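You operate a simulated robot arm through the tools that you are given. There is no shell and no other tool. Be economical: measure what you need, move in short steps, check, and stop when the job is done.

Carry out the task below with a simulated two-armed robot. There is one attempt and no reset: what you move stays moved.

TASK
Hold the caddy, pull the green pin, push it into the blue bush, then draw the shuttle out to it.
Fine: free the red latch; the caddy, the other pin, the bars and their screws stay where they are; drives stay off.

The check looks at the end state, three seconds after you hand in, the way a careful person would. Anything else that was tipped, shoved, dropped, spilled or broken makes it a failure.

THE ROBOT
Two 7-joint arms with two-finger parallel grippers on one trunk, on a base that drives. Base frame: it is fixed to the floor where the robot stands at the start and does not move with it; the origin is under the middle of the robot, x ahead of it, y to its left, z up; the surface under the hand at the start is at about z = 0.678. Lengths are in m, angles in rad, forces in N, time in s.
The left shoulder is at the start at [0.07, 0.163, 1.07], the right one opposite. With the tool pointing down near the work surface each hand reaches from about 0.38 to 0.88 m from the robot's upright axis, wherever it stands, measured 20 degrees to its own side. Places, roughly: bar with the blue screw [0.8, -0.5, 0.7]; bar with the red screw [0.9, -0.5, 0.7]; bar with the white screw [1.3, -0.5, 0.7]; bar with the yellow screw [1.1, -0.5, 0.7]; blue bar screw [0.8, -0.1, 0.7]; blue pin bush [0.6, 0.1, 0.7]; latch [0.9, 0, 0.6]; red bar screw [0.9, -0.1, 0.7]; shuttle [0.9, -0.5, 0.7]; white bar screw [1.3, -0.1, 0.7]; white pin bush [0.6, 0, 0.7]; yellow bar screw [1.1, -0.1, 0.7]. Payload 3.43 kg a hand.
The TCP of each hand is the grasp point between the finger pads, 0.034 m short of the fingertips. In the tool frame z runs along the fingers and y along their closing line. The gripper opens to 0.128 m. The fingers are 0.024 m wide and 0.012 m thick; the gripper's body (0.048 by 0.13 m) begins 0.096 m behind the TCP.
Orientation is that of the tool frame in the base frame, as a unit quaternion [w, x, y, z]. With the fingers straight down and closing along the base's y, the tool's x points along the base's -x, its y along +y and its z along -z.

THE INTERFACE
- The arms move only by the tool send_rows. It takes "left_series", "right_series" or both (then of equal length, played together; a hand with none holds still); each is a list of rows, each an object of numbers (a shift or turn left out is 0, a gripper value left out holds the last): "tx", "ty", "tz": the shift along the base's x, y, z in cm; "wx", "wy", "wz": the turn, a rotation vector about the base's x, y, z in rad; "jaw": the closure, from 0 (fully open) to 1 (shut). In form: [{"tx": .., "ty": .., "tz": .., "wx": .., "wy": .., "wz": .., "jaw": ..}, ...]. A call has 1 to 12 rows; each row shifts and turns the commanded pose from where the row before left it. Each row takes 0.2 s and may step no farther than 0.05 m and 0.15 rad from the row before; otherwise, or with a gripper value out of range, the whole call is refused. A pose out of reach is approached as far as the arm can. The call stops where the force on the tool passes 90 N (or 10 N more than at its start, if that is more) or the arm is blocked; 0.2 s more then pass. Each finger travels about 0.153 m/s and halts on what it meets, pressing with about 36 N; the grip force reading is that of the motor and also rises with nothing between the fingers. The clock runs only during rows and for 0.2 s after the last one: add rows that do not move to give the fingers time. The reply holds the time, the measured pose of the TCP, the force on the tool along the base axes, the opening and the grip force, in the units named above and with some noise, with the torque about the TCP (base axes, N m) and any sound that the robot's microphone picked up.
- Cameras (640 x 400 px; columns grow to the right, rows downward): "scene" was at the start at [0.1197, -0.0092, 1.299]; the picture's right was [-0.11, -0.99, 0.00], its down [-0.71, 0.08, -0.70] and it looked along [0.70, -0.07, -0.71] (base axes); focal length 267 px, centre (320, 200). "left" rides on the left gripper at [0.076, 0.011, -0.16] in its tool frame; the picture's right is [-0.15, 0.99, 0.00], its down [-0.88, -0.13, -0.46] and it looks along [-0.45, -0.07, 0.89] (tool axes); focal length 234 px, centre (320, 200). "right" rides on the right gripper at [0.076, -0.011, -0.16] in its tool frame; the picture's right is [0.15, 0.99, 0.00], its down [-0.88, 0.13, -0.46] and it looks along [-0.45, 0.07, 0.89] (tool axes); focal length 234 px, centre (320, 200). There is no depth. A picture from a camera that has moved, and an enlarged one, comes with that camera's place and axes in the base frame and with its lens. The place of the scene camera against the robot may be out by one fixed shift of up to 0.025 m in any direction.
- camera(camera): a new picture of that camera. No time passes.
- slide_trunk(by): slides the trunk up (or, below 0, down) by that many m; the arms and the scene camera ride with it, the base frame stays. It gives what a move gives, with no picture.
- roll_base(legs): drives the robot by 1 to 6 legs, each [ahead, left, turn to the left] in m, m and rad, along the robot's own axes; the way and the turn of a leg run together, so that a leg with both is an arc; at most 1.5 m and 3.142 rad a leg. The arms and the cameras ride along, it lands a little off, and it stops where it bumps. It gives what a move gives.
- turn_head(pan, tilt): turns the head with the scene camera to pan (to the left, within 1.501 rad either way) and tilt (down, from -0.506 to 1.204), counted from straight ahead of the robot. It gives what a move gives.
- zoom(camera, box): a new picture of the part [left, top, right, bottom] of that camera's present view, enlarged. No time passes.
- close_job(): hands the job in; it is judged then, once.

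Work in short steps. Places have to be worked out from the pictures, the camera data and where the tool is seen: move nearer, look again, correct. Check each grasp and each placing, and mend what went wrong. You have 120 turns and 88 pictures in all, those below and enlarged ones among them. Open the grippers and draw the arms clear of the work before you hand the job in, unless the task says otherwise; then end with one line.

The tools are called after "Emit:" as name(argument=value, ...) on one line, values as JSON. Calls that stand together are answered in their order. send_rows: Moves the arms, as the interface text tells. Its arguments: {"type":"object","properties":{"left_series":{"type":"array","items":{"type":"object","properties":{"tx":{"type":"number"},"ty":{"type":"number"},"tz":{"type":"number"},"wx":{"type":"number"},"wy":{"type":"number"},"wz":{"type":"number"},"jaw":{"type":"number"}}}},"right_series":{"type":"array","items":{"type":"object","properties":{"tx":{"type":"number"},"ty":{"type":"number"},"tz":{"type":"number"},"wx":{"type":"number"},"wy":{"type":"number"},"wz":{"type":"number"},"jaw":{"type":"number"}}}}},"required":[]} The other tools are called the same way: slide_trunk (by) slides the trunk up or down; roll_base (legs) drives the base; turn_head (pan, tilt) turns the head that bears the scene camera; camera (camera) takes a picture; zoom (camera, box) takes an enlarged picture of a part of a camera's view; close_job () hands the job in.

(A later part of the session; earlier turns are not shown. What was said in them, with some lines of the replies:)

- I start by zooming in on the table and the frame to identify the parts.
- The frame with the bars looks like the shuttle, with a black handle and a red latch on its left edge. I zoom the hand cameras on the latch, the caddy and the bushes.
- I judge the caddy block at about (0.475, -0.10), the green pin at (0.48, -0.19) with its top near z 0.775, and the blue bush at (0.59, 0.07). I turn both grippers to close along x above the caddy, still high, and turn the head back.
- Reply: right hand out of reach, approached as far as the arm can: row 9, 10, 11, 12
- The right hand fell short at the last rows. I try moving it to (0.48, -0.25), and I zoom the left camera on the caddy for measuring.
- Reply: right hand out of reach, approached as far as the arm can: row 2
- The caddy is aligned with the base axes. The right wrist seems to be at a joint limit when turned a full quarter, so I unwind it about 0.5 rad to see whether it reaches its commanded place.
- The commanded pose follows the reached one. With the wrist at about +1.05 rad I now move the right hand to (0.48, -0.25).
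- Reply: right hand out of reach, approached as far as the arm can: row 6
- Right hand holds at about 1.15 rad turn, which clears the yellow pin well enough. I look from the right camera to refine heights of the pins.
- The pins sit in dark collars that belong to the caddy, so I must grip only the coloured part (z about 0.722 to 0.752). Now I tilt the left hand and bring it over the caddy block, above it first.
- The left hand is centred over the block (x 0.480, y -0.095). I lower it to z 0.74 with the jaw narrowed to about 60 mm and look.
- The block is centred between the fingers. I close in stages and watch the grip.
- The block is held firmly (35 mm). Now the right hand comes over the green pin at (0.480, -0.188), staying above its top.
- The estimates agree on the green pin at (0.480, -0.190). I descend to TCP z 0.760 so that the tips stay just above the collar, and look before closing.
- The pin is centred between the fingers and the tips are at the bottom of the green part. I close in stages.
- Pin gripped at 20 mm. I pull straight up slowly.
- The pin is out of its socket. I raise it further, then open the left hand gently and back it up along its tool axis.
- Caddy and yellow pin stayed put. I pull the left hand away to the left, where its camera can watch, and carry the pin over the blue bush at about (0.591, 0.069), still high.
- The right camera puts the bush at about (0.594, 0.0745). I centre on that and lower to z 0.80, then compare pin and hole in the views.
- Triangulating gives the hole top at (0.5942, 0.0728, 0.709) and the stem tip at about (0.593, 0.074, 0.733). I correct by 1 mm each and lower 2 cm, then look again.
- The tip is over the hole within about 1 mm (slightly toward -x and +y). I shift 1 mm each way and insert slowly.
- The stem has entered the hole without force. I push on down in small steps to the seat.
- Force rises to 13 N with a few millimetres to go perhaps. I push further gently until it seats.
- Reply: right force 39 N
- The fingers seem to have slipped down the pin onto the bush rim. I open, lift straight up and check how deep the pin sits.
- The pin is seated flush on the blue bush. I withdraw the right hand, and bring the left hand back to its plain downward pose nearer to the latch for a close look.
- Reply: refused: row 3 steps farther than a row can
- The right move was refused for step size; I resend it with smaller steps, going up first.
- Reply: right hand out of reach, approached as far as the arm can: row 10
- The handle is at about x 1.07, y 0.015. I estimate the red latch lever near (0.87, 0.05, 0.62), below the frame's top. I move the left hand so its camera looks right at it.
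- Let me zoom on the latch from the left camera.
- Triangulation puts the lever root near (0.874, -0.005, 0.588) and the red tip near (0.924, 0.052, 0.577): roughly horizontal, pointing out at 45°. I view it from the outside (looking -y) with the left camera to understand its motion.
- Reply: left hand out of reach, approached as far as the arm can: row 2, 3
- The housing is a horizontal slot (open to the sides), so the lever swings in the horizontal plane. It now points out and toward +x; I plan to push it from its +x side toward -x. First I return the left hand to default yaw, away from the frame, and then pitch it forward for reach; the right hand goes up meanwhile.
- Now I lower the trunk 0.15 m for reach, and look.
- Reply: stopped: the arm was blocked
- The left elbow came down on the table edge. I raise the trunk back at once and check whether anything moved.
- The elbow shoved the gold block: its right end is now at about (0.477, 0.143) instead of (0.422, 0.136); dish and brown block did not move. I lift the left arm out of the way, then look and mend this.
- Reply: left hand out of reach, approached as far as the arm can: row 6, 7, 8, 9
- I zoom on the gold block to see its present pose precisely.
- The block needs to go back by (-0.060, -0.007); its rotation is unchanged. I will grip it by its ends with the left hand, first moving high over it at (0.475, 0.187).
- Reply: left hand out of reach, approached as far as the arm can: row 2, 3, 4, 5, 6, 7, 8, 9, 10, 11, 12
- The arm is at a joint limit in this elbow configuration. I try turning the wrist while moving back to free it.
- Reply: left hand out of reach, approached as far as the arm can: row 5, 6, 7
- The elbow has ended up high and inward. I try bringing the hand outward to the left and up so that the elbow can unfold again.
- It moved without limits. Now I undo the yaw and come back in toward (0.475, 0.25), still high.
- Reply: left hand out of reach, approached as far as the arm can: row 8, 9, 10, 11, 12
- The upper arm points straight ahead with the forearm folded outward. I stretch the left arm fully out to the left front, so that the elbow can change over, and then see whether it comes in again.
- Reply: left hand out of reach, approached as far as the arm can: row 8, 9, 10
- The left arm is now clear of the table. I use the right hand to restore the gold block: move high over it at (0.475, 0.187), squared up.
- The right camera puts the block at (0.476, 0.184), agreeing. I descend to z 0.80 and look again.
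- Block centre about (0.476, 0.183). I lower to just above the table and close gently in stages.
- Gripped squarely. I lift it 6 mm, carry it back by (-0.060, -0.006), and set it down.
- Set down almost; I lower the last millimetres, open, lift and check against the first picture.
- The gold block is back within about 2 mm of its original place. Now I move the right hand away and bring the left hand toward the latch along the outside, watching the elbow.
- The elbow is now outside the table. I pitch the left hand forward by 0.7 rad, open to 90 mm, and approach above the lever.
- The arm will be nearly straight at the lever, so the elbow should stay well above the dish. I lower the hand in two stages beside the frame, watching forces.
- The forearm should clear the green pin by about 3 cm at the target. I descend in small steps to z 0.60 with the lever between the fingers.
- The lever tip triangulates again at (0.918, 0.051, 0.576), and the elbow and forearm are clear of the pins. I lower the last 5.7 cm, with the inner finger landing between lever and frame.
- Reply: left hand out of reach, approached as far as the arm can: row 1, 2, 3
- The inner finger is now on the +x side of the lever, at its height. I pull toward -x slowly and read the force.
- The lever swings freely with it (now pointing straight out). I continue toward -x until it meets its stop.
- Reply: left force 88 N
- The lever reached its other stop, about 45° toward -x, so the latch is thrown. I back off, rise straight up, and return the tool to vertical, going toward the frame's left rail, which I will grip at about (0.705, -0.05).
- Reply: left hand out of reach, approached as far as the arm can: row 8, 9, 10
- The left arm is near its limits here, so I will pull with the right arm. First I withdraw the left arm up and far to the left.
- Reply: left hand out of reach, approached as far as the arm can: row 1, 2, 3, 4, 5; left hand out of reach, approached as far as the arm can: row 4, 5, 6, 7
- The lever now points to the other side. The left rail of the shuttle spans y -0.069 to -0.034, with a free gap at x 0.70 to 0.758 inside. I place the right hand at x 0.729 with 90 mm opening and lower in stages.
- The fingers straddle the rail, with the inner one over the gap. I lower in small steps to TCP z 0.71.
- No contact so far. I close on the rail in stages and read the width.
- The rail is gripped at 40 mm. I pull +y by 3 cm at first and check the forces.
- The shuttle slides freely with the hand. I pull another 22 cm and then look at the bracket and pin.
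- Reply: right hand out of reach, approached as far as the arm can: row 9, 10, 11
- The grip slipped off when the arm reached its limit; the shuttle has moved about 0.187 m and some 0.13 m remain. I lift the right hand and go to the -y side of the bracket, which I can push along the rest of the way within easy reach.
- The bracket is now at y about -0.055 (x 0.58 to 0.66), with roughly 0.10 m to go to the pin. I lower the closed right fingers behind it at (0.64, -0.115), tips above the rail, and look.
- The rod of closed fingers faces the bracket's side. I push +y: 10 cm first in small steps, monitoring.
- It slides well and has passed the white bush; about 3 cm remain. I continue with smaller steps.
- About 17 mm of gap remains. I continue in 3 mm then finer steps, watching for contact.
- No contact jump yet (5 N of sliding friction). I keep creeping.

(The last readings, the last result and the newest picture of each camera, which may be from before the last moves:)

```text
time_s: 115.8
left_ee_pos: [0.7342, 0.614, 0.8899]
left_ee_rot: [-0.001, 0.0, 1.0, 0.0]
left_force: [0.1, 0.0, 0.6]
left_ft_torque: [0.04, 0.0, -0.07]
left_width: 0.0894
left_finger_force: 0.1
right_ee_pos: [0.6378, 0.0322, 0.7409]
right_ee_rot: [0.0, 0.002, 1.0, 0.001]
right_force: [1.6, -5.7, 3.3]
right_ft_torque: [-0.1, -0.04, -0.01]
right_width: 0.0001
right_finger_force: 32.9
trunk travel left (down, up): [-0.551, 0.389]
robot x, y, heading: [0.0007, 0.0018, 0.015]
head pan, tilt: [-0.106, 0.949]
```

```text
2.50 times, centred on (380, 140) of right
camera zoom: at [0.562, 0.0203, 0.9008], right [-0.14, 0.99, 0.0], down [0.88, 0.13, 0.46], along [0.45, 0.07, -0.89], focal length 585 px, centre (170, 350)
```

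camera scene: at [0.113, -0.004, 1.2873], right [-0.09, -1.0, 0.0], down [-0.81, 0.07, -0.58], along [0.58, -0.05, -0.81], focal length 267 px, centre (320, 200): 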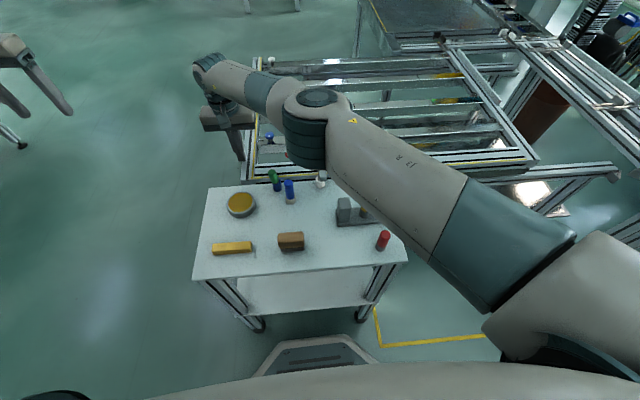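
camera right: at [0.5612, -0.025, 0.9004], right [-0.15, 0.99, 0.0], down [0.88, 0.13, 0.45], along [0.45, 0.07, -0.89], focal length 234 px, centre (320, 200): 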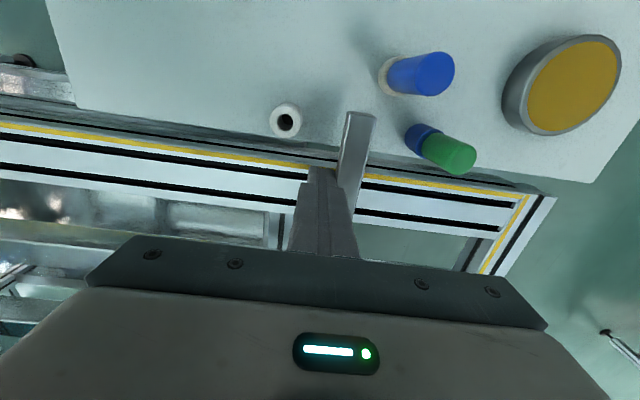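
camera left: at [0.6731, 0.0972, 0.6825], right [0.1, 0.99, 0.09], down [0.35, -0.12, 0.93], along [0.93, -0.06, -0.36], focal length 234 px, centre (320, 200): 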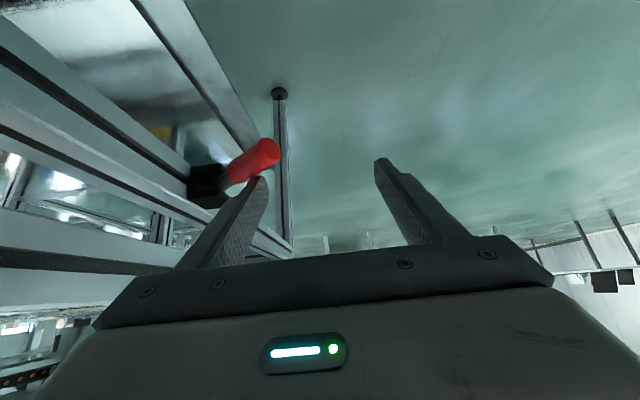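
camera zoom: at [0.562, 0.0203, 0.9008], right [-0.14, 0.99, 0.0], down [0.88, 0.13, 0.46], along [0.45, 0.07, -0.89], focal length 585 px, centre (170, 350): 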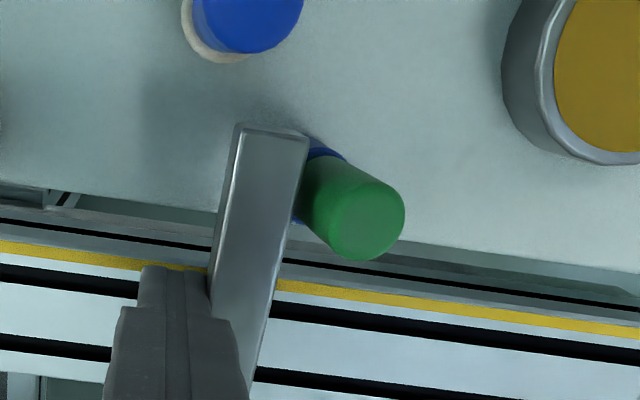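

The bracket now almost touches the green pin. I creep on until the force shows contact.

Emit:
send_rows(right_series=[{"ty": 0.1}, {"ty": 0.1}, {}])

Emit:
send_rows(right_series=[{"ty": 0.1}, {"ty": 0.1}, {}])

```text
time_s: 116.6
left_ee_pos: [0.7343, 0.612, 0.8899]
left_ee_rot: [-0.002, 0.0, 1.0, 0.0]
left_force: [0.7, 0.3, 0.0]
left_ft_torque: [0.01, 0.02, 0.0]
left_width: 0.0896
left_finger_force: 0.1
right_ee_pos: [0.6379, 0.034, 0.741]
right_ee_rot: [0.0, 0.001, 1.0, 0.001]
right_force: [5.3, -5.8, -0.3]
right_ft_torque: [-0.14, -0.15, 0.01]
right_width: 0.0
right_finger_force: 33.3
trunk travel left (down, up): [-0.551, 0.389]
robot x, y, heading: [-0.0029, 0.0046, 0.014]
head pan, tilt: [-0.106, 0.949]
```

```text
time_s: 117.4
left_ee_pos: [0.7353, 0.6116, 0.8899]
left_ee_rot: [-0.002, 0.0, 1.0, 0.001]
left_force: [-0.8, -0.6, 0.2]
left_ft_torque: [0.03, -0.02, 0.03]
left_width: 0.0896
left_finger_force: 0.1
right_ee_pos: [0.6385, 0.0355, 0.7403]
right_ee_rot: [-0.001, 0.002, 1.0, 0.001]
right_force: [2.8, -11.1, 0.9]
right_ft_torque: [-0.29, -0.07, 0.04]
right_width: 0.0
right_finger_force: 33.2
trunk travel left (down, up): [-0.551, 0.389]
robot x, y, heading: [-0.0018, 0.0005, 0.012]
head pan, tilt: [-0.106, 0.949]
```

Force rises to 11 N: contact is starting. One or two more millimetres to confirm.

Emit:
send_rows(right_series=[{"ty": 0.1}, {}])

Emit:
send_rows(right_series=[{"ty": 0.1}, {}])

```text
time_s: 118.0
left_ee_pos: [0.7357, 0.6118, 0.8901]
left_ee_rot: [-0.002, 0.0, 1.0, 0.002]
left_force: [0.9, -0.3, -0.6]
left_ft_torque: [0.01, -0.01, 0.0]
left_width: 0.0895
left_finger_force: 0.0
right_ee_pos: [0.6385, 0.0354, 0.7414]
right_ee_rot: [0.001, 0.002, 1.0, 0.002]
right_force: [1.8, -14.8, 2.6]
right_ft_torque: [-0.38, -0.08, 0.08]
right_width: 0.0001
right_finger_force: 32.9
trunk travel left (down, up): [-0.551, 0.389]
robot x, y, heading: [0.0016, 0.0022, 0.016]
head pan, tilt: [-0.106, 0.949]
```

```text
time_s: 118.6
left_ee_pos: [0.7351, 0.6111, 0.8907]
left_ee_rot: [-0.001, 0.0, 1.0, 0.002]
left_force: [0.0, 0.4, 0.6]
left_ft_torque: [-0.01, 0.0, 0.02]
left_width: 0.0896
left_finger_force: 0.2
right_ee_pos: [0.6381, 0.0362, 0.7411]
right_ee_rot: [0.0, 0.002, 1.0, 0.001]
right_force: [3.2, -21.4, 1.9]
right_ft_torque: [-0.58, -0.07, 0.09]
right_width: 0.0002
right_finger_force: 33.1
trunk travel left (down, up): [-0.551, 0.389]
robot x, y, heading: [0.0006, 0.0034, 0.015]
head pan, tilt: [-0.106, 0.949]
```

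Force climbs to 21 N with no more travel: the bracket rests on the pin. I back off in -y, lift, withdraw the right arm, and take a scene check.

Emit:
send_rows(right_series=[{"ty": -1}, {"ty": -2}, {"tz": 3}, {"tz": 4}, {"tz": 4}, {"tz": 4}, {"tz": 4}, {"ty": -4}, {"ty": -4}, {"ty": -4}, {"ty": -4}, {"ty": -4}])

Emit:
send_rows(right_series=[{"ty": -4, "tx": -1, "jaw": 0.3}, {"ty": -4, "tx": -1}, {"ty": -3, "tx": -1}, {}])

Emit:
zoom(camera="scene", box=[180, 60, 420, 270])

```text
time_s: 121.2
left_ee_pos: [0.7336, 0.6124, 0.8907]
left_ee_rot: [-0.001, -0.002, 1.0, 0.001]
left_force: [-0.6, 0.1, 0.6]
left_ft_torque: [0.04, -0.02, -0.03]
left_width: 0.0896
left_finger_force: 0.0
right_ee_pos: [0.6369, -0.1903, 0.9296]
right_ee_rot: [0.0, 0.001, 1.0, 0.0]
right_force: [-0.6, -0.4, 0.7]
right_ft_torque: [0.0, 0.0, 0.03]
right_width: 0.0
right_finger_force: 32.9
trunk travel left (down, up): [-0.551, 0.389]
robot x, y, heading: [-0.0029, 0.0018, 0.018]
head pan, tilt: [-0.106, 0.949]
```

```text
time_s: 122.2
left_ee_pos: [0.7345, 0.614, 0.8897]
left_ee_rot: [-0.002, -0.001, 1.0, 0.0]
left_force: [0.2, 0.5, -0.9]
left_ft_torque: [0.01, 0.01, -0.03]
left_width: 0.0895
left_finger_force: 0.0
right_ee_pos: [0.6062, -0.3005, 0.9297]
right_ee_rot: [-0.001, 0.001, 1.0, 0.0]
right_force: [-0.1, 0.8, 0.3]
right_ft_torque: [-0.02, 0.01, 0.03]
right_width: 0.0895
right_finger_force: 0.1
trunk travel left (down, up): [-0.551, 0.389]
robot x, y, heading: [-0.0017, 0.0005, 0.012]
head pan, tilt: [-0.106, 0.949]
```

```text
1.90 times, centred on (300, 165) of scene
camera zoom: at [0.1113, -0.0025, 1.2875], right [-0.09, -1.0, 0.0], down [-0.81, 0.07, -0.58], along [0.58, -0.05, -0.81], focal length 508 px, centre (358, 267)
```

zoom: 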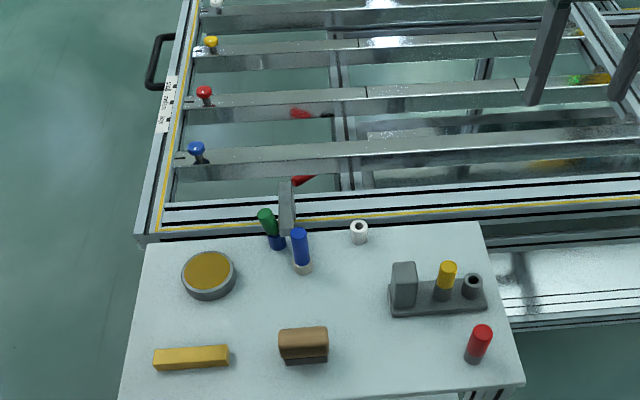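

Everything looks in place except the green pin, which now leans about 14° toward +y in its bush (apparently brushed by a forearm during the latch work). I will push the shuttle back 5 cm for room, straighten and reseat the pin, and then bring the shuttle out again. First, the closed right hand to the +y side of the bracket at (0.64, 0.09).

Emit:
send_rows(right_series=[{"ty": 4, "tx": 0.4, "jaw": 1}, {"ty": 4, "tx": 0.4}, {"ty": 4, "tx": 0.4}, {"ty": 4, "tx": 0.4}, {"ty": 4, "tx": 0.4}, {"ty": 4, "tx": 0.4}, {"ty": 4, "tx": 0.4}, {"ty": 4, "tx": 0.4}, {"ty": 4, "tx": 0.2}, {"ty": 3}, {}])

Emit:
send_rows(right_series=[{"tz": -4}, {"tz": -4}, {"tz": -4}, {"tz": -3}, {"tz": -2}, {"tz": -1.5}, {}])

```text
time_s: 124.6
left_ee_pos: [0.7343, 0.6129, 0.8901]
left_ee_rot: [-0.002, -0.001, 1.0, -0.001]
left_force: [-0.1, -0.1, 0.1]
left_ft_torque: [0.02, 0.01, 0.02]
left_width: 0.0896
left_finger_force: 0.1
right_ee_pos: [0.6431, 0.0885, 0.932]
right_ee_rot: [0.0, 0.001, 1.0, 0.001]
right_force: [-0.7, -0.5, 0.9]
right_ft_torque: [0.01, 0.02, 0.01]
right_width: 0.0001
right_finger_force: 32.6
trunk travel left (down, up): [-0.551, 0.389]
robot x, y, heading: [-0.0012, 0.0038, 0.017]
head pan, tilt: [-0.106, 0.949]
```

```text
time_s: 126.2
left_ee_pos: [0.735, 0.6128, 0.8898]
left_ee_rot: [-0.002, 0.0, 1.0, 0.0]
left_force: [0.3, -0.7, -0.9]
left_ft_torque: [0.01, -0.02, 0.01]
left_width: 0.0897
left_finger_force: 0.1
right_ee_pos: [0.6422, 0.0898, 0.7458]
right_ee_rot: [0.0, 0.001, 1.0, 0.001]
right_force: [0.0, 0.5, 0.4]
right_ft_torque: [-0.01, -0.02, 0.0]
right_width: 0.0
right_finger_force: 32.8
trunk travel left (down, up): [-0.551, 0.389]
robot x, y, heading: [0.001, 0.0039, 0.017]
head pan, tilt: [-0.106, 0.949]
```

No contact on the way down. I push the bracket back in -y by moving 6 cm, then lift.

Emit:
send_rows(right_series=[{"ty": -1}, {"ty": -1}, {"ty": -1}, {"ty": -1}, {"ty": -1}, {"ty": -1}, {}])

Emit:
send_rows(right_series=[{"ty": 0.5}, {"tz": 3}, {"tz": 4}, {"tz": 3}, {"tx": -2.4, "ty": 2}, {"tx": -2.4, "ty": 1.9, "jaw": 0.5}, {}])

```text
time_s: 127.8
left_ee_pos: [0.7343, 0.6124, 0.8895]
left_ee_rot: [-0.002, 0.0, 1.0, -0.001]
left_force: [-0.6, 0.2, 1.0]
left_ft_torque: [0.01, 0.01, -0.02]
left_width: 0.0897
left_finger_force: 0.1
right_ee_pos: [0.6428, 0.027, 0.7453]
right_ee_rot: [0.0, 0.001, 1.0, 0.0]
right_force: [1.0, 0.2, -0.2]
right_ft_torque: [0.03, 0.01, -0.03]
right_width: 0.0
right_finger_force: 32.5
trunk travel left (down, up): [-0.551, 0.389]
robot x, y, heading: [-0.0064, 0.0022, 0.01]
head pan, tilt: [-0.106, 0.949]
```

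```text
time_s: 129.4
left_ee_pos: [0.7349, 0.6135, 0.889]
left_ee_rot: [-0.001, 0.0, 1.0, -0.001]
left_force: [0.0, 0.1, -0.3]
left_ft_torque: [-0.01, 0.04, 0.01]
left_width: 0.0898
left_finger_force: 0.0
right_ee_pos: [0.5947, 0.0721, 0.8446]
right_ee_rot: [-0.001, 0.001, 1.0, 0.002]
right_force: [0.9, 0.4, 0.6]
right_ft_torque: [0.01, 0.02, -0.04]
right_width: 0.064
right_finger_force: 0.1
trunk travel left (down, up): [-0.551, 0.389]
robot x, y, heading: [0.0008, 0.0042, 0.013]
head pan, tilt: [-0.106, 0.949]
```

Now the open right hand is right above the pin, closing along y. I lower so the tips are just above the bush rim and close in stages; closing centred on the bush will straighten the pin.

Emit:
send_rows(right_series=[{"tz": -3}, {"tz": -3}, {"tz": -1.5}, {"tz": -1}, {"jaw": 0.6}, {"jaw": 0.7}, {"jaw": 0.76}, {"jaw": 0.82}, {"jaw": 0.88}, {}])

```text
time_s: 131.6
left_ee_pos: [0.7345, 0.6141, 0.8882]
left_ee_rot: [-0.002, 0.0, 1.0, 0.0]
left_force: [0.4, -0.4, 0.0]
left_ft_torque: [0.03, 0.02, 0.01]
left_width: 0.0895
left_finger_force: 0.1
right_ee_pos: [0.5941, 0.0723, 0.7604]
right_ee_rot: [0.0, 0.001, 1.0, 0.001]
right_force: [0.2, 0.3, -0.4]
right_ft_torque: [-0.02, -0.01, 0.01]
right_width: 0.0198
right_finger_force: 35.5
trunk travel left (down, up): [-0.551, 0.389]
robot x, y, heading: [-0.0016, 0.0046, 0.016]
head pan, tilt: [-0.106, 0.949]
```

Gripped at 19.8 mm without side load, so it is upright. I push down in small steps and read the vertical force.

Emit:
send_rows(right_series=[{"tz": -0.3, "jaw": 1}, {"tz": -0.3}, {}])

Emit:
send_rows(right_series=[{"tz": -0.3}, {"tz": -0.2}, {}])

```text
time_s: 132.4
left_ee_pos: [0.7338, 0.6139, 0.8905]
left_ee_rot: [-0.001, 0.001, 1.0, 0.0]
left_force: [0.1, 0.0, -0.6]
left_ft_torque: [-0.02, -0.05, -0.05]
left_width: 0.0898
left_finger_force: 0.0
right_ee_pos: [0.593, 0.0716, 0.7555]
right_ee_rot: [0.0, 0.002, 1.0, 0.001]
right_force: [-0.4, -0.2, 6.2]
right_ft_torque: [0.0, -0.02, 0.01]
right_width: 0.02
right_finger_force: 35.5
trunk travel left (down, up): [-0.551, 0.389]
robot x, y, heading: [0.0016, 0.0028, 0.015]
head pan, tilt: [-0.106, 0.949]
```

```text
time_s: 133.2
left_ee_pos: [0.7339, 0.6137, 0.8908]
left_ee_rot: [0.0, 0.0, 1.0, 0.0]
left_force: [0.4, -0.4, 0.0]
left_ft_torque: [-0.01, 0.01, -0.01]
left_width: 0.09
left_finger_force: 0.1
right_ee_pos: [0.5942, 0.0722, 0.7516]
right_ee_rot: [0.002, 0.002, 1.0, 0.002]
right_force: [5.7, 1.6, 27.1]
right_ft_torque: [-0.02, -0.27, 0.01]
right_width: 0.0199
right_finger_force: 36.0
trunk travel left (down, up): [-0.551, 0.389]
robot x, y, heading: [-0.0004, 0.0018, 0.017]
head pan, tilt: [-0.106, 0.949]
```

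27 N now; it may be seated or slipping. I open, rise, close the fingers and press on the pin's top to be sure (a seated top should be near z 0.748, TCP 0.782).

Emit:
send_rows(right_series=[{"tz": 0.2}, {"jaw": 0.7}, {"jaw": 0.55}, {"tz": 3}, {"tz": 2.5}, {"jaw": 1}, {}, {}])

Emit:
send_rows(right_series=[{"tz": -1}, {"tz": -0.5}, {"tz": -0.4}, {}])

```text
time_s: 135.0
left_ee_pos: [0.7349, 0.614, 0.8897]
left_ee_rot: [-0.001, 0.0, 1.0, 0.0]
left_force: [0.6, 0.1, -0.1]
left_ft_torque: [0.01, 0.04, -0.02]
left_width: 0.0894
left_finger_force: 0.1
right_ee_pos: [0.5919, 0.0714, 0.8086]
right_ee_rot: [-0.001, 0.001, 1.0, 0.001]
right_force: [0.7, 1.3, 0.7]
right_ft_torque: [0.03, 0.0, -0.02]
right_width: 0.0001
right_finger_force: 33.0
trunk travel left (down, up): [-0.551, 0.389]
robot x, y, heading: [0.0038, 0.0049, 0.011]
head pan, tilt: [-0.106, 0.949]
```

```text
time_s: 136.0
left_ee_pos: [0.7343, 0.6133, 0.8892]
left_ee_rot: [-0.002, 0.0, 1.0, 0.0]
left_force: [-1.2, 0.6, 0.2]
left_ft_torque: [-0.03, 0.02, 0.02]
left_width: 0.0897
left_finger_force: 0.1
right_ee_pos: [0.5926, 0.0724, 0.7876]
right_ee_rot: [0.0, 0.002, 1.0, 0.001]
right_force: [0.3, 0.2, 0.0]
right_ft_torque: [-0.02, -0.01, 0.0]
right_width: 0.0001
right_finger_force: 33.2
trunk travel left (down, up): [-0.551, 0.389]
robot x, y, heading: [-0.0023, 0.0015, 0.016]
head pan, tilt: [-0.106, 0.949]
```

No contact yet at tip z 0.753. I creep down 2 mm at a time.

Emit:
send_rows(right_series=[{"tz": -0.2}, {"tz": -0.2}, {}])

Emit:
send_rows(right_series=[{"tz": -0.2}, {}])

Emit:
send_rows(right_series=[{"tz": -0.2}, {}])

```text
time_s: 136.8
left_ee_pos: [0.7353, 0.614, 0.8895]
left_ee_rot: [-0.001, 0.001, 1.0, 0.001]
left_force: [0.0, 0.1, 0.5]
left_ft_torque: [0.01, 0.01, -0.01]
left_width: 0.0896
left_finger_force: 0.1
right_ee_pos: [0.5946, 0.0717, 0.785]
right_ee_rot: [0.0, 0.002, 1.0, 0.001]
right_force: [-1.1, -0.3, -0.3]
right_ft_torque: [0.02, -0.01, -0.01]
right_width: 0.0
right_finger_force: 33.1
trunk travel left (down, up): [-0.551, 0.389]
robot x, y, heading: [-0.0019, -0.0003, 0.021]
head pan, tilt: [-0.106, 0.949]
```

```text
time_s: 137.4
left_ee_pos: [0.7346, 0.6135, 0.89]
left_ee_rot: [-0.003, 0.0, 1.0, 0.0]
left_force: [-0.1, 0.1, -0.1]
left_ft_torque: [-0.02, 0.02, 0.01]
left_width: 0.0896
left_finger_force: 0.1
right_ee_pos: [0.5948, 0.0723, 0.7824]
right_ee_rot: [0.0, 0.001, 1.0, 0.001]
right_force: [0.3, 0.3, 0.3]
right_ft_torque: [0.01, 0.0, 0.03]
right_width: 0.0002
right_finger_force: 33.7
trunk travel left (down, up): [-0.551, 0.389]
robot x, y, heading: [0.0052, 0.004, 0.02]
head pan, tilt: [-0.106, 0.949]
```

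```text
time_s: 138.0
left_ee_pos: [0.7354, 0.6141, 0.89]
left_ee_rot: [-0.002, -0.001, 1.0, 0.0]
left_force: [0.2, -0.1, 1.2]
left_ft_torque: [-0.01, -0.03, -0.03]
left_width: 0.0897
left_finger_force: 0.1
right_ee_pos: [0.5945, 0.0728, 0.7798]
right_ee_rot: [0.0, 0.0, 1.0, 0.001]
right_force: [0.6, 0.7, 0.4]
right_ft_torque: [0.03, -0.02, 0.02]
right_width: 0.0
right_finger_force: 32.6
trunk travel left (down, up): [-0.551, 0.389]
robot x, y, heading: [0.0008, 0.0021, 0.016]
head pan, tilt: [-0.106, 0.949]
```

Still free at tip z 0.746, which means the pin sits at least this low. I go a little further.

Emit:
send_rows(right_series=[{"tz": -0.2}, {"tz": -0.1}, {}])

Emit:
send_rows(right_series=[{"tz": -0.2}, {"tz": -0.1}, {}])

Emit:
send_rows(right_series=[{"tz": -0.2}, {"tz": -0.1}, {}])

```text
time_s: 138.8
left_ee_pos: [0.7336, 0.6131, 0.891]
left_ee_rot: [-0.001, 0.0, 1.0, 0.0]
left_force: [0.1, 0.2, 0.3]
left_ft_torque: [-0.01, 0.03, -0.02]
left_width: 0.0895
left_finger_force: 0.1
right_ee_pos: [0.5937, 0.0725, 0.7771]
right_ee_rot: [0.001, 0.002, 1.0, 0.0]
right_force: [-0.8, -0.5, 5.5]
right_ft_torque: [-0.06, 0.01, -0.01]
right_width: 0.0001
right_finger_force: 33.2
trunk travel left (down, up): [-0.551, 0.389]
robot x, y, heading: [-0.0062, 0.0013, 0.014]
head pan, tilt: [-0.106, 0.949]
```

```text
time_s: 139.6
left_ee_pos: [0.733, 0.6127, 0.8921]
left_ee_rot: [0.0, 0.0, 1.0, 0.0]
left_force: [-0.5, 0.1, 0.0]
left_ft_torque: [-0.01, -0.01, 0.03]
left_width: 0.0895
left_finger_force: 0.1
right_ee_pos: [0.5926, 0.0739, 0.7768]
right_ee_rot: [0.002, 0.002, 1.0, 0.002]
right_force: [1.9, -4.2, 28.8]
right_ft_torque: [-0.14, 0.09, 0.13]
right_width: 0.0
right_finger_force: 33.0
trunk travel left (down, up): [-0.551, 0.389]
robot x, y, heading: [-0.001, 0.0018, 0.015]
head pan, tilt: [-0.106, 0.949]
```

```text
time_s: 140.4
left_ee_pos: [0.7318, 0.6126, 0.8929]
left_ee_rot: [0.001, 0.0, 1.0, 0.0]
left_force: [-0.2, -0.5, -0.3]
left_ft_torque: [0.02, -0.01, 0.01]
left_width: 0.0896
left_finger_force: 0.0
right_ee_pos: [0.5947, 0.0734, 0.7769]
right_ee_rot: [0.003, 0.001, 1.0, 0.003]
right_force: [8.4, -3.1, 48.4]
right_ft_torque: [-0.14, 0.04, 0.05]
right_width: 0.0
right_finger_force: 32.7
trunk travel left (down, up): [-0.551, 0.389]
robot x, y, heading: [0.0035, 0.0026, 0.016]
head pan, tilt: [-0.106, 0.949]
```

The pin is hard seated (48 N without travel, top at z 0.743). I lift off and go behind the bracket again at (0.638, -0.045), and lower.

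Emit:
send_rows(right_series=[{"tz": 3}, {"tz": 4}, {"tz": 2}, {"ty": -4, "tx": 1.5}, {"ty": -4, "tx": 1.5}, {"ty": -3.8, "tx": 1.4}, {"tz": -4}, {"tz": -4}, {"tz": -3}, {"tz": -1.2}, {}])

```text
time_s: 142.8
left_ee_pos: [0.7336, 0.6141, 0.8895]
left_ee_rot: [-0.001, 0.0, 1.0, 0.0]
left_force: [-0.5, -0.5, 0.4]
left_ft_torque: [0.02, 0.0, 0.03]
left_width: 0.0899
left_finger_force: 0.0
right_ee_pos: [0.6378, -0.0463, 0.7393]
right_ee_rot: [0.0, 0.002, 1.0, 0.001]
right_force: [0.3, -1.2, -0.3]
right_ft_torque: [0.04, -0.01, -0.02]
right_width: 0.0003
right_finger_force: 33.0
trunk travel left (down, up): [-0.551, 0.389]
robot x, y, heading: [0.0004, 0.0036, 0.014]
head pan, tilt: [-0.106, 0.949]
```

Now I push +y again, 6.5 cm, stopping before the expected contact near hand y 0.03.

Emit:
send_rows(right_series=[{"ty": 1}, {"ty": 1}, {"ty": 1}, {"ty": 1}, {"ty": 1}, {"ty": 0.8}, {"ty": 0.5}, {}])

Emit:
send_rows(right_series=[{"ty": 0.2}, {"ty": 0.1}, {}])

Emit:
send_rows(right_series=[{"ty": 0.15}, {"ty": 0.1}, {}])

```text
time_s: 144.6
left_ee_pos: [0.7349, 0.6131, 0.8887]
left_ee_rot: [-0.002, 0.0, 1.0, 0.0]
left_force: [-1.3, 0.8, 0.5]
left_ft_torque: [0.0, -0.03, 0.0]
left_width: 0.0893
left_finger_force: 0.0
right_ee_pos: [0.6377, 0.0178, 0.7385]
right_ee_rot: [0.0, 0.002, 1.0, 0.001]
right_force: [-0.2, -6.8, -4.5]
right_ft_torque: [-0.24, 0.0, 0.05]
right_width: 0.0
right_finger_force: 32.8
trunk travel left (down, up): [-0.551, 0.389]
robot x, y, heading: [0.0014, 0.003, 0.01]
head pan, tilt: [-0.106, 0.949]
```

```text
time_s: 145.4
left_ee_pos: [0.7333, 0.6134, 0.8896]
left_ee_rot: [-0.001, -0.001, 1.0, 0.0]
left_force: [0.6, 0.1, -1.2]
left_ft_torque: [0.04, -0.04, 0.02]
left_width: 0.0898
left_finger_force: 0.1
right_ee_pos: [0.6387, 0.0206, 0.7399]
right_ee_rot: [0.0, 0.0, 1.0, 0.002]
right_force: [-1.6, -4.3, -3.0]
right_ft_torque: [-0.17, 0.02, 0.01]
right_width: 0.0002
right_finger_force: 33.4
trunk travel left (down, up): [-0.551, 0.389]
robot x, y, heading: [0.002, 0.0, 0.019]
head pan, tilt: [-0.106, 0.949]
```

```text
time_s: 146.2
left_ee_pos: [0.7346, 0.6142, 0.8895]
left_ee_rot: [-0.001, 0.0, 1.0, 0.0]
left_force: [-0.6, -0.7, 0.3]
left_ft_torque: [0.02, 0.0, -0.01]
left_width: 0.0896
left_finger_force: 0.0
right_ee_pos: [0.6384, 0.024, 0.7389]
right_ee_rot: [0.0, 0.001, 1.0, 0.002]
right_force: [-0.9, -5.2, -1.0]
right_ft_torque: [-0.18, 0.07, 0.02]
right_width: 0.0
right_finger_force: 32.8
trunk travel left (down, up): [-0.551, 0.389]
robot x, y, heading: [-0.0029, 0.0002, 0.017]
head pan, tilt: [-0.106, 0.949]
```

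Friction only (5 N). I creep on in 2 mm calls.

Emit:
send_rows(right_series=[{"ty": 0.1}, {"ty": 0.1}, {}])

Emit:
send_rows(right_series=[{"ty": 0.1}, {"ty": 0.1}, {}])

Emit:
send_rows(right_series=[{"ty": 0.1}, {}])

Emit:
send_rows(right_series=[{"ty": 0.1}, {}])

```text
time_s: 147.0
left_ee_pos: [0.7356, 0.6131, 0.8906]
left_ee_rot: [-0.001, -0.001, 1.0, 0.0]
left_force: [-0.4, -0.2, 0.2]
left_ft_torque: [-0.03, -0.01, 0.0]
left_width: 0.0896
left_finger_force: 0.1
right_ee_pos: [0.6374, 0.0246, 0.7383]
right_ee_rot: [0.0, 0.002, 1.0, 0.001]
right_force: [-0.5, -6.3, -0.8]
right_ft_torque: [-0.2, 0.01, 0.04]
right_width: 0.0001
right_finger_force: 33.4
trunk travel left (down, up): [-0.551, 0.389]
robot x, y, heading: [-0.0028, -0.0002, 0.019]
head pan, tilt: [-0.106, 0.949]
```

```text
time_s: 147.8
left_ee_pos: [0.7344, 0.6133, 0.8904]
left_ee_rot: [-0.001, 0.0, 1.0, 0.001]
left_force: [-0.3, 0.0, 0.3]
left_ft_torque: [0.0, -0.01, -0.02]
left_width: 0.0894
left_finger_force: 0.0
right_ee_pos: [0.6385, 0.0266, 0.7387]
right_ee_rot: [-0.001, 0.001, 1.0, 0.001]
right_force: [-0.8, -5.1, -2.4]
right_ft_torque: [-0.2, 0.06, 0.01]
right_width: 0.0001
right_finger_force: 33.1
trunk travel left (down, up): [-0.551, 0.389]
robot x, y, heading: [0.0018, 0.0022, 0.014]
head pan, tilt: [-0.106, 0.949]
```

```text
time_s: 148.4
left_ee_pos: [0.7343, 0.6132, 0.8899]
left_ee_rot: [-0.002, 0.0, 1.0, 0.001]
left_force: [1.0, -0.2, -0.6]
left_ft_torque: [0.0, 0.0, 0.02]
left_width: 0.0898
left_finger_force: 0.1
right_ee_pos: [0.64, 0.0282, 0.7385]
right_ee_rot: [0.0, 0.002, 1.0, 0.001]
right_force: [-1.2, -7.6, -1.2]
right_ft_torque: [-0.24, 0.05, 0.04]
right_width: 0.0
right_finger_force: 33.0
trunk travel left (down, up): [-0.551, 0.389]
robot x, y, heading: [-0.0003, 0.0007, 0.015]
head pan, tilt: [-0.106, 0.949]
```

```text
time_s: 149.0
left_ee_pos: [0.7325, 0.612, 0.8894]
left_ee_rot: [-0.001, 0.0, 1.0, 0.0]
left_force: [-0.4, -0.1, -1.6]
left_ft_torque: [0.03, -0.02, -0.02]
left_width: 0.0895
left_finger_force: 0.1
right_ee_pos: [0.639, 0.0285, 0.7384]
right_ee_rot: [0.0, 0.002, 1.0, 0.002]
right_force: [-0.7, -5.4, 2.9]
right_ft_torque: [-0.13, 0.05, -0.01]
right_width: 0.0001
right_finger_force: 33.4
trunk travel left (down, up): [-0.551, 0.389]
robot x, y, heading: [0.0008, 0.0044, 0.02]
head pan, tilt: [-0.106, 0.949]
```

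Still sliding friction only; I continue millimetre by millimetre.

Emit:
send_rows(right_series=[{"ty": 0.1}, {}])

Emit:
send_rows(right_series=[{"ty": 0.1}, {}])

Emit:
send_rows(right_series=[{"ty": 0.1}, {}])

```text
time_s: 149.6
left_ee_pos: [0.7347, 0.614, 0.8898]
left_ee_rot: [-0.001, 0.0, 1.0, 0.0]
left_force: [-0.4, 0.3, -0.9]
left_ft_torque: [-0.01, 0.0, -0.02]
left_width: 0.0898
left_finger_force: 0.0
right_ee_pos: [0.6385, 0.0305, 0.7392]
right_ee_rot: [0.0, 0.001, 1.0, 0.001]
right_force: [1.1, -5.5, 4.9]
right_ft_torque: [-0.13, -0.01, 0.05]
right_width: 0.0001
right_finger_force: 33.0
trunk travel left (down, up): [-0.551, 0.389]
robot x, y, heading: [-0.0012, 0.0051, 0.014]
head pan, tilt: [-0.106, 0.949]
```

```text
time_s: 150.2
left_ee_pos: [0.7347, 0.6127, 0.8899]
left_ee_rot: [-0.001, 0.0, 1.0, 0.0]
left_force: [-0.5, -0.5, -0.2]
left_ft_torque: [-0.04, -0.04, -0.03]
left_width: 0.0894
left_finger_force: 0.1
right_ee_pos: [0.6389, 0.0303, 0.7386]
right_ee_rot: [0.0, 0.001, 1.0, 0.001]
right_force: [0.7, -6.9, 3.9]
right_ft_torque: [-0.13, 0.0, 0.06]
right_width: 0.0
right_finger_force: 32.8
trunk travel left (down, up): [-0.551, 0.389]
robot x, y, heading: [0.0002, 0.0036, 0.017]
head pan, tilt: [-0.106, 0.949]
```

```text
time_s: 150.8
left_ee_pos: [0.7335, 0.6132, 0.8899]
left_ee_rot: [-0.001, 0.0, 1.0, 0.0]
left_force: [0.8, 0.9, 0.5]
left_ft_torque: [-0.02, 0.0, 0.02]
left_width: 0.0897
left_finger_force: 0.1
right_ee_pos: [0.6389, 0.0327, 0.7388]
right_ee_rot: [-0.001, 0.001, 1.0, 0.002]
right_force: [-1.0, -6.7, 0.0]
right_ft_torque: [-0.17, -0.01, 0.03]
right_width: 0.0
right_finger_force: 32.8
trunk travel left (down, up): [-0.551, 0.389]
robot x, y, heading: [0.0002, 0.0034, 0.014]
head pan, tilt: [-0.106, 0.949]
```

I use the last picture now to judge pin attitude and gap.

Emit:
zoom(camera="right", box=[290, 80, 450, 180])

```text
4.00 times, centred on (370, 130) of right
camera zoom: at [0.5622, 0.0204, 0.899], right [-0.14, 0.99, 0.0], down [0.88, 0.13, 0.45], along [0.45, 0.07, -0.89], focal length 937 px, centre (120, 480)
```

zoom: 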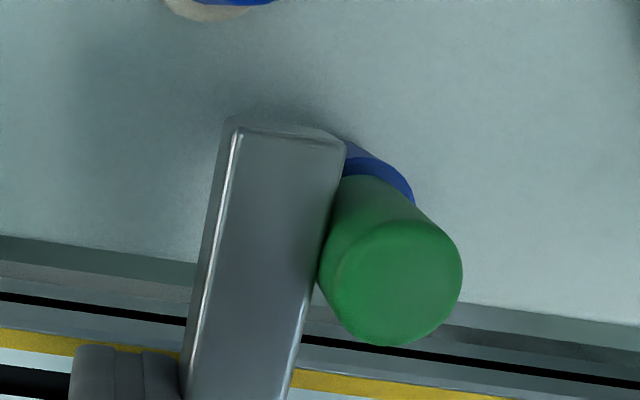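

The pin stands upright and the bracket's edge is right at it. I push the last bit until contact force shows, lightly.

Emit:
send_rows(right_series=[{"ty": 0.1}, {}])

Emit:
send_rows(right_series=[{"ty": 0.1}, {}])

```text
time_s: 151.4
left_ee_pos: [0.7347, 0.612, 0.8895]
left_ee_rot: [0.0, -0.001, 1.0, -0.001]
left_force: [-0.3, 0.3, -0.9]
left_ft_torque: [-0.02, 0.0, -0.05]
left_width: 0.0896
left_finger_force: 0.1
right_ee_pos: [0.6393, 0.031, 0.7385]
right_ee_rot: [0.0, 0.001, 1.0, 0.001]
right_force: [-2.3, -10.0, 0.8]
right_ft_torque: [-0.29, 0.06, 0.05]
right_width: 0.0
right_finger_force: 33.5
trunk travel left (down, up): [-0.551, 0.389]
robot x, y, heading: [0.0016, 0.0049, 0.019]
head pan, tilt: [-0.106, 0.949]
```

```text
time_s: 152.0
left_ee_pos: [0.7344, 0.6115, 0.8905]
left_ee_rot: [0.0, -0.001, 1.0, 0.001]
left_force: [0.5, -0.4, -0.9]
left_ft_torque: [0.02, -0.02, 0.02]
left_width: 0.0894
left_finger_force: 0.0
right_ee_pos: [0.6389, 0.0311, 0.7393]
right_ee_rot: [0.0, 0.002, 1.0, 0.0]
right_force: [-4.7, -15.4, 1.4]
right_ft_torque: [-0.45, 0.16, 0.13]
right_width: 0.0001
right_finger_force: 33.3
trunk travel left (down, up): [-0.551, 0.389]
robot x, y, heading: [0.0037, 0.0019, 0.014]
head pan, tilt: [-0.106, 0.949]
```

Firm contact now (15 N, no more travel), 5 mm earlier than with the leaning pin, as expected. I back off and withdraw the right arm, opening its gripper.

Emit:
send_rows(right_series=[{"ty": -0.5}, {"ty": -2}, {"tz": 3}, {"tz": 4}, {"tz": 4}, {"tz": 4}, {"tz": 4}, {"ty": -4}, {"ty": -4}, {"ty": -4}, {"ty": -4}, {"ty": -4}])

Emit:
send_rows(right_series=[{"ty": -4, "tx": -1, "tz": 2}, {"ty": -4, "tx": -1, "tz": 2}, {"jaw": 0.2}, {}, {}])

```text
time_s: 154.6
left_ee_pos: [0.7338, 0.6126, 0.891]
left_ee_rot: [-0.001, -0.001, 1.0, 0.002]
left_force: [0.5, -0.6, -0.7]
left_ft_torque: [-0.01, -0.01, 0.03]
left_width: 0.0898
left_finger_force: 0.0
right_ee_pos: [0.6377, -0.1944, 0.9322]
right_ee_rot: [0.0, 0.0, 1.0, 0.002]
right_force: [-0.2, 0.4, 0.1]
right_ft_torque: [0.0, 0.02, -0.02]
right_width: 0.0001
right_finger_force: 33.5
trunk travel left (down, up): [-0.551, 0.389]
robot x, y, heading: [0.0007, 0.0053, 0.018]
head pan, tilt: [-0.106, 0.949]
```

```text
time_s: 155.8
left_ee_pos: [0.7351, 0.6142, 0.8901]
left_ee_rot: [-0.002, 0.0, 1.0, 0.0]
left_force: [0.1, -0.9, -0.4]
left_ft_torque: [-0.01, 0.0, -0.02]
left_width: 0.0895
left_finger_force: 0.0
right_ee_pos: [0.618, -0.2711, 0.9706]
right_ee_rot: [-0.001, 0.002, 1.0, 0.001]
right_force: [0.2, -0.2, -0.3]
right_ft_torque: [0.0, 0.01, 0.01]
right_width: 0.1023
right_finger_force: 0.0
trunk travel left (down, up): [-0.551, 0.389]
robot x, y, heading: [0.003, 0.0039, 0.015]
head pan, tilt: [-0.106, 0.949]
```

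Both arms are clear and open, so I hand the job in.

Emit:
close_job()

```text
The job is handed in.
```

The green pin is seated upright in the blue bush, the red latch is thrown to its other stop, and the shuttle is drawn out until its bracket rests against the pin; along the way my elbow shoved the gold block, which I set back to within about 2 mm of its first place, and an arm left the pin leaning, which I straightened and reseated before the final push; I had no pictures left to check the scene after withdrawing.
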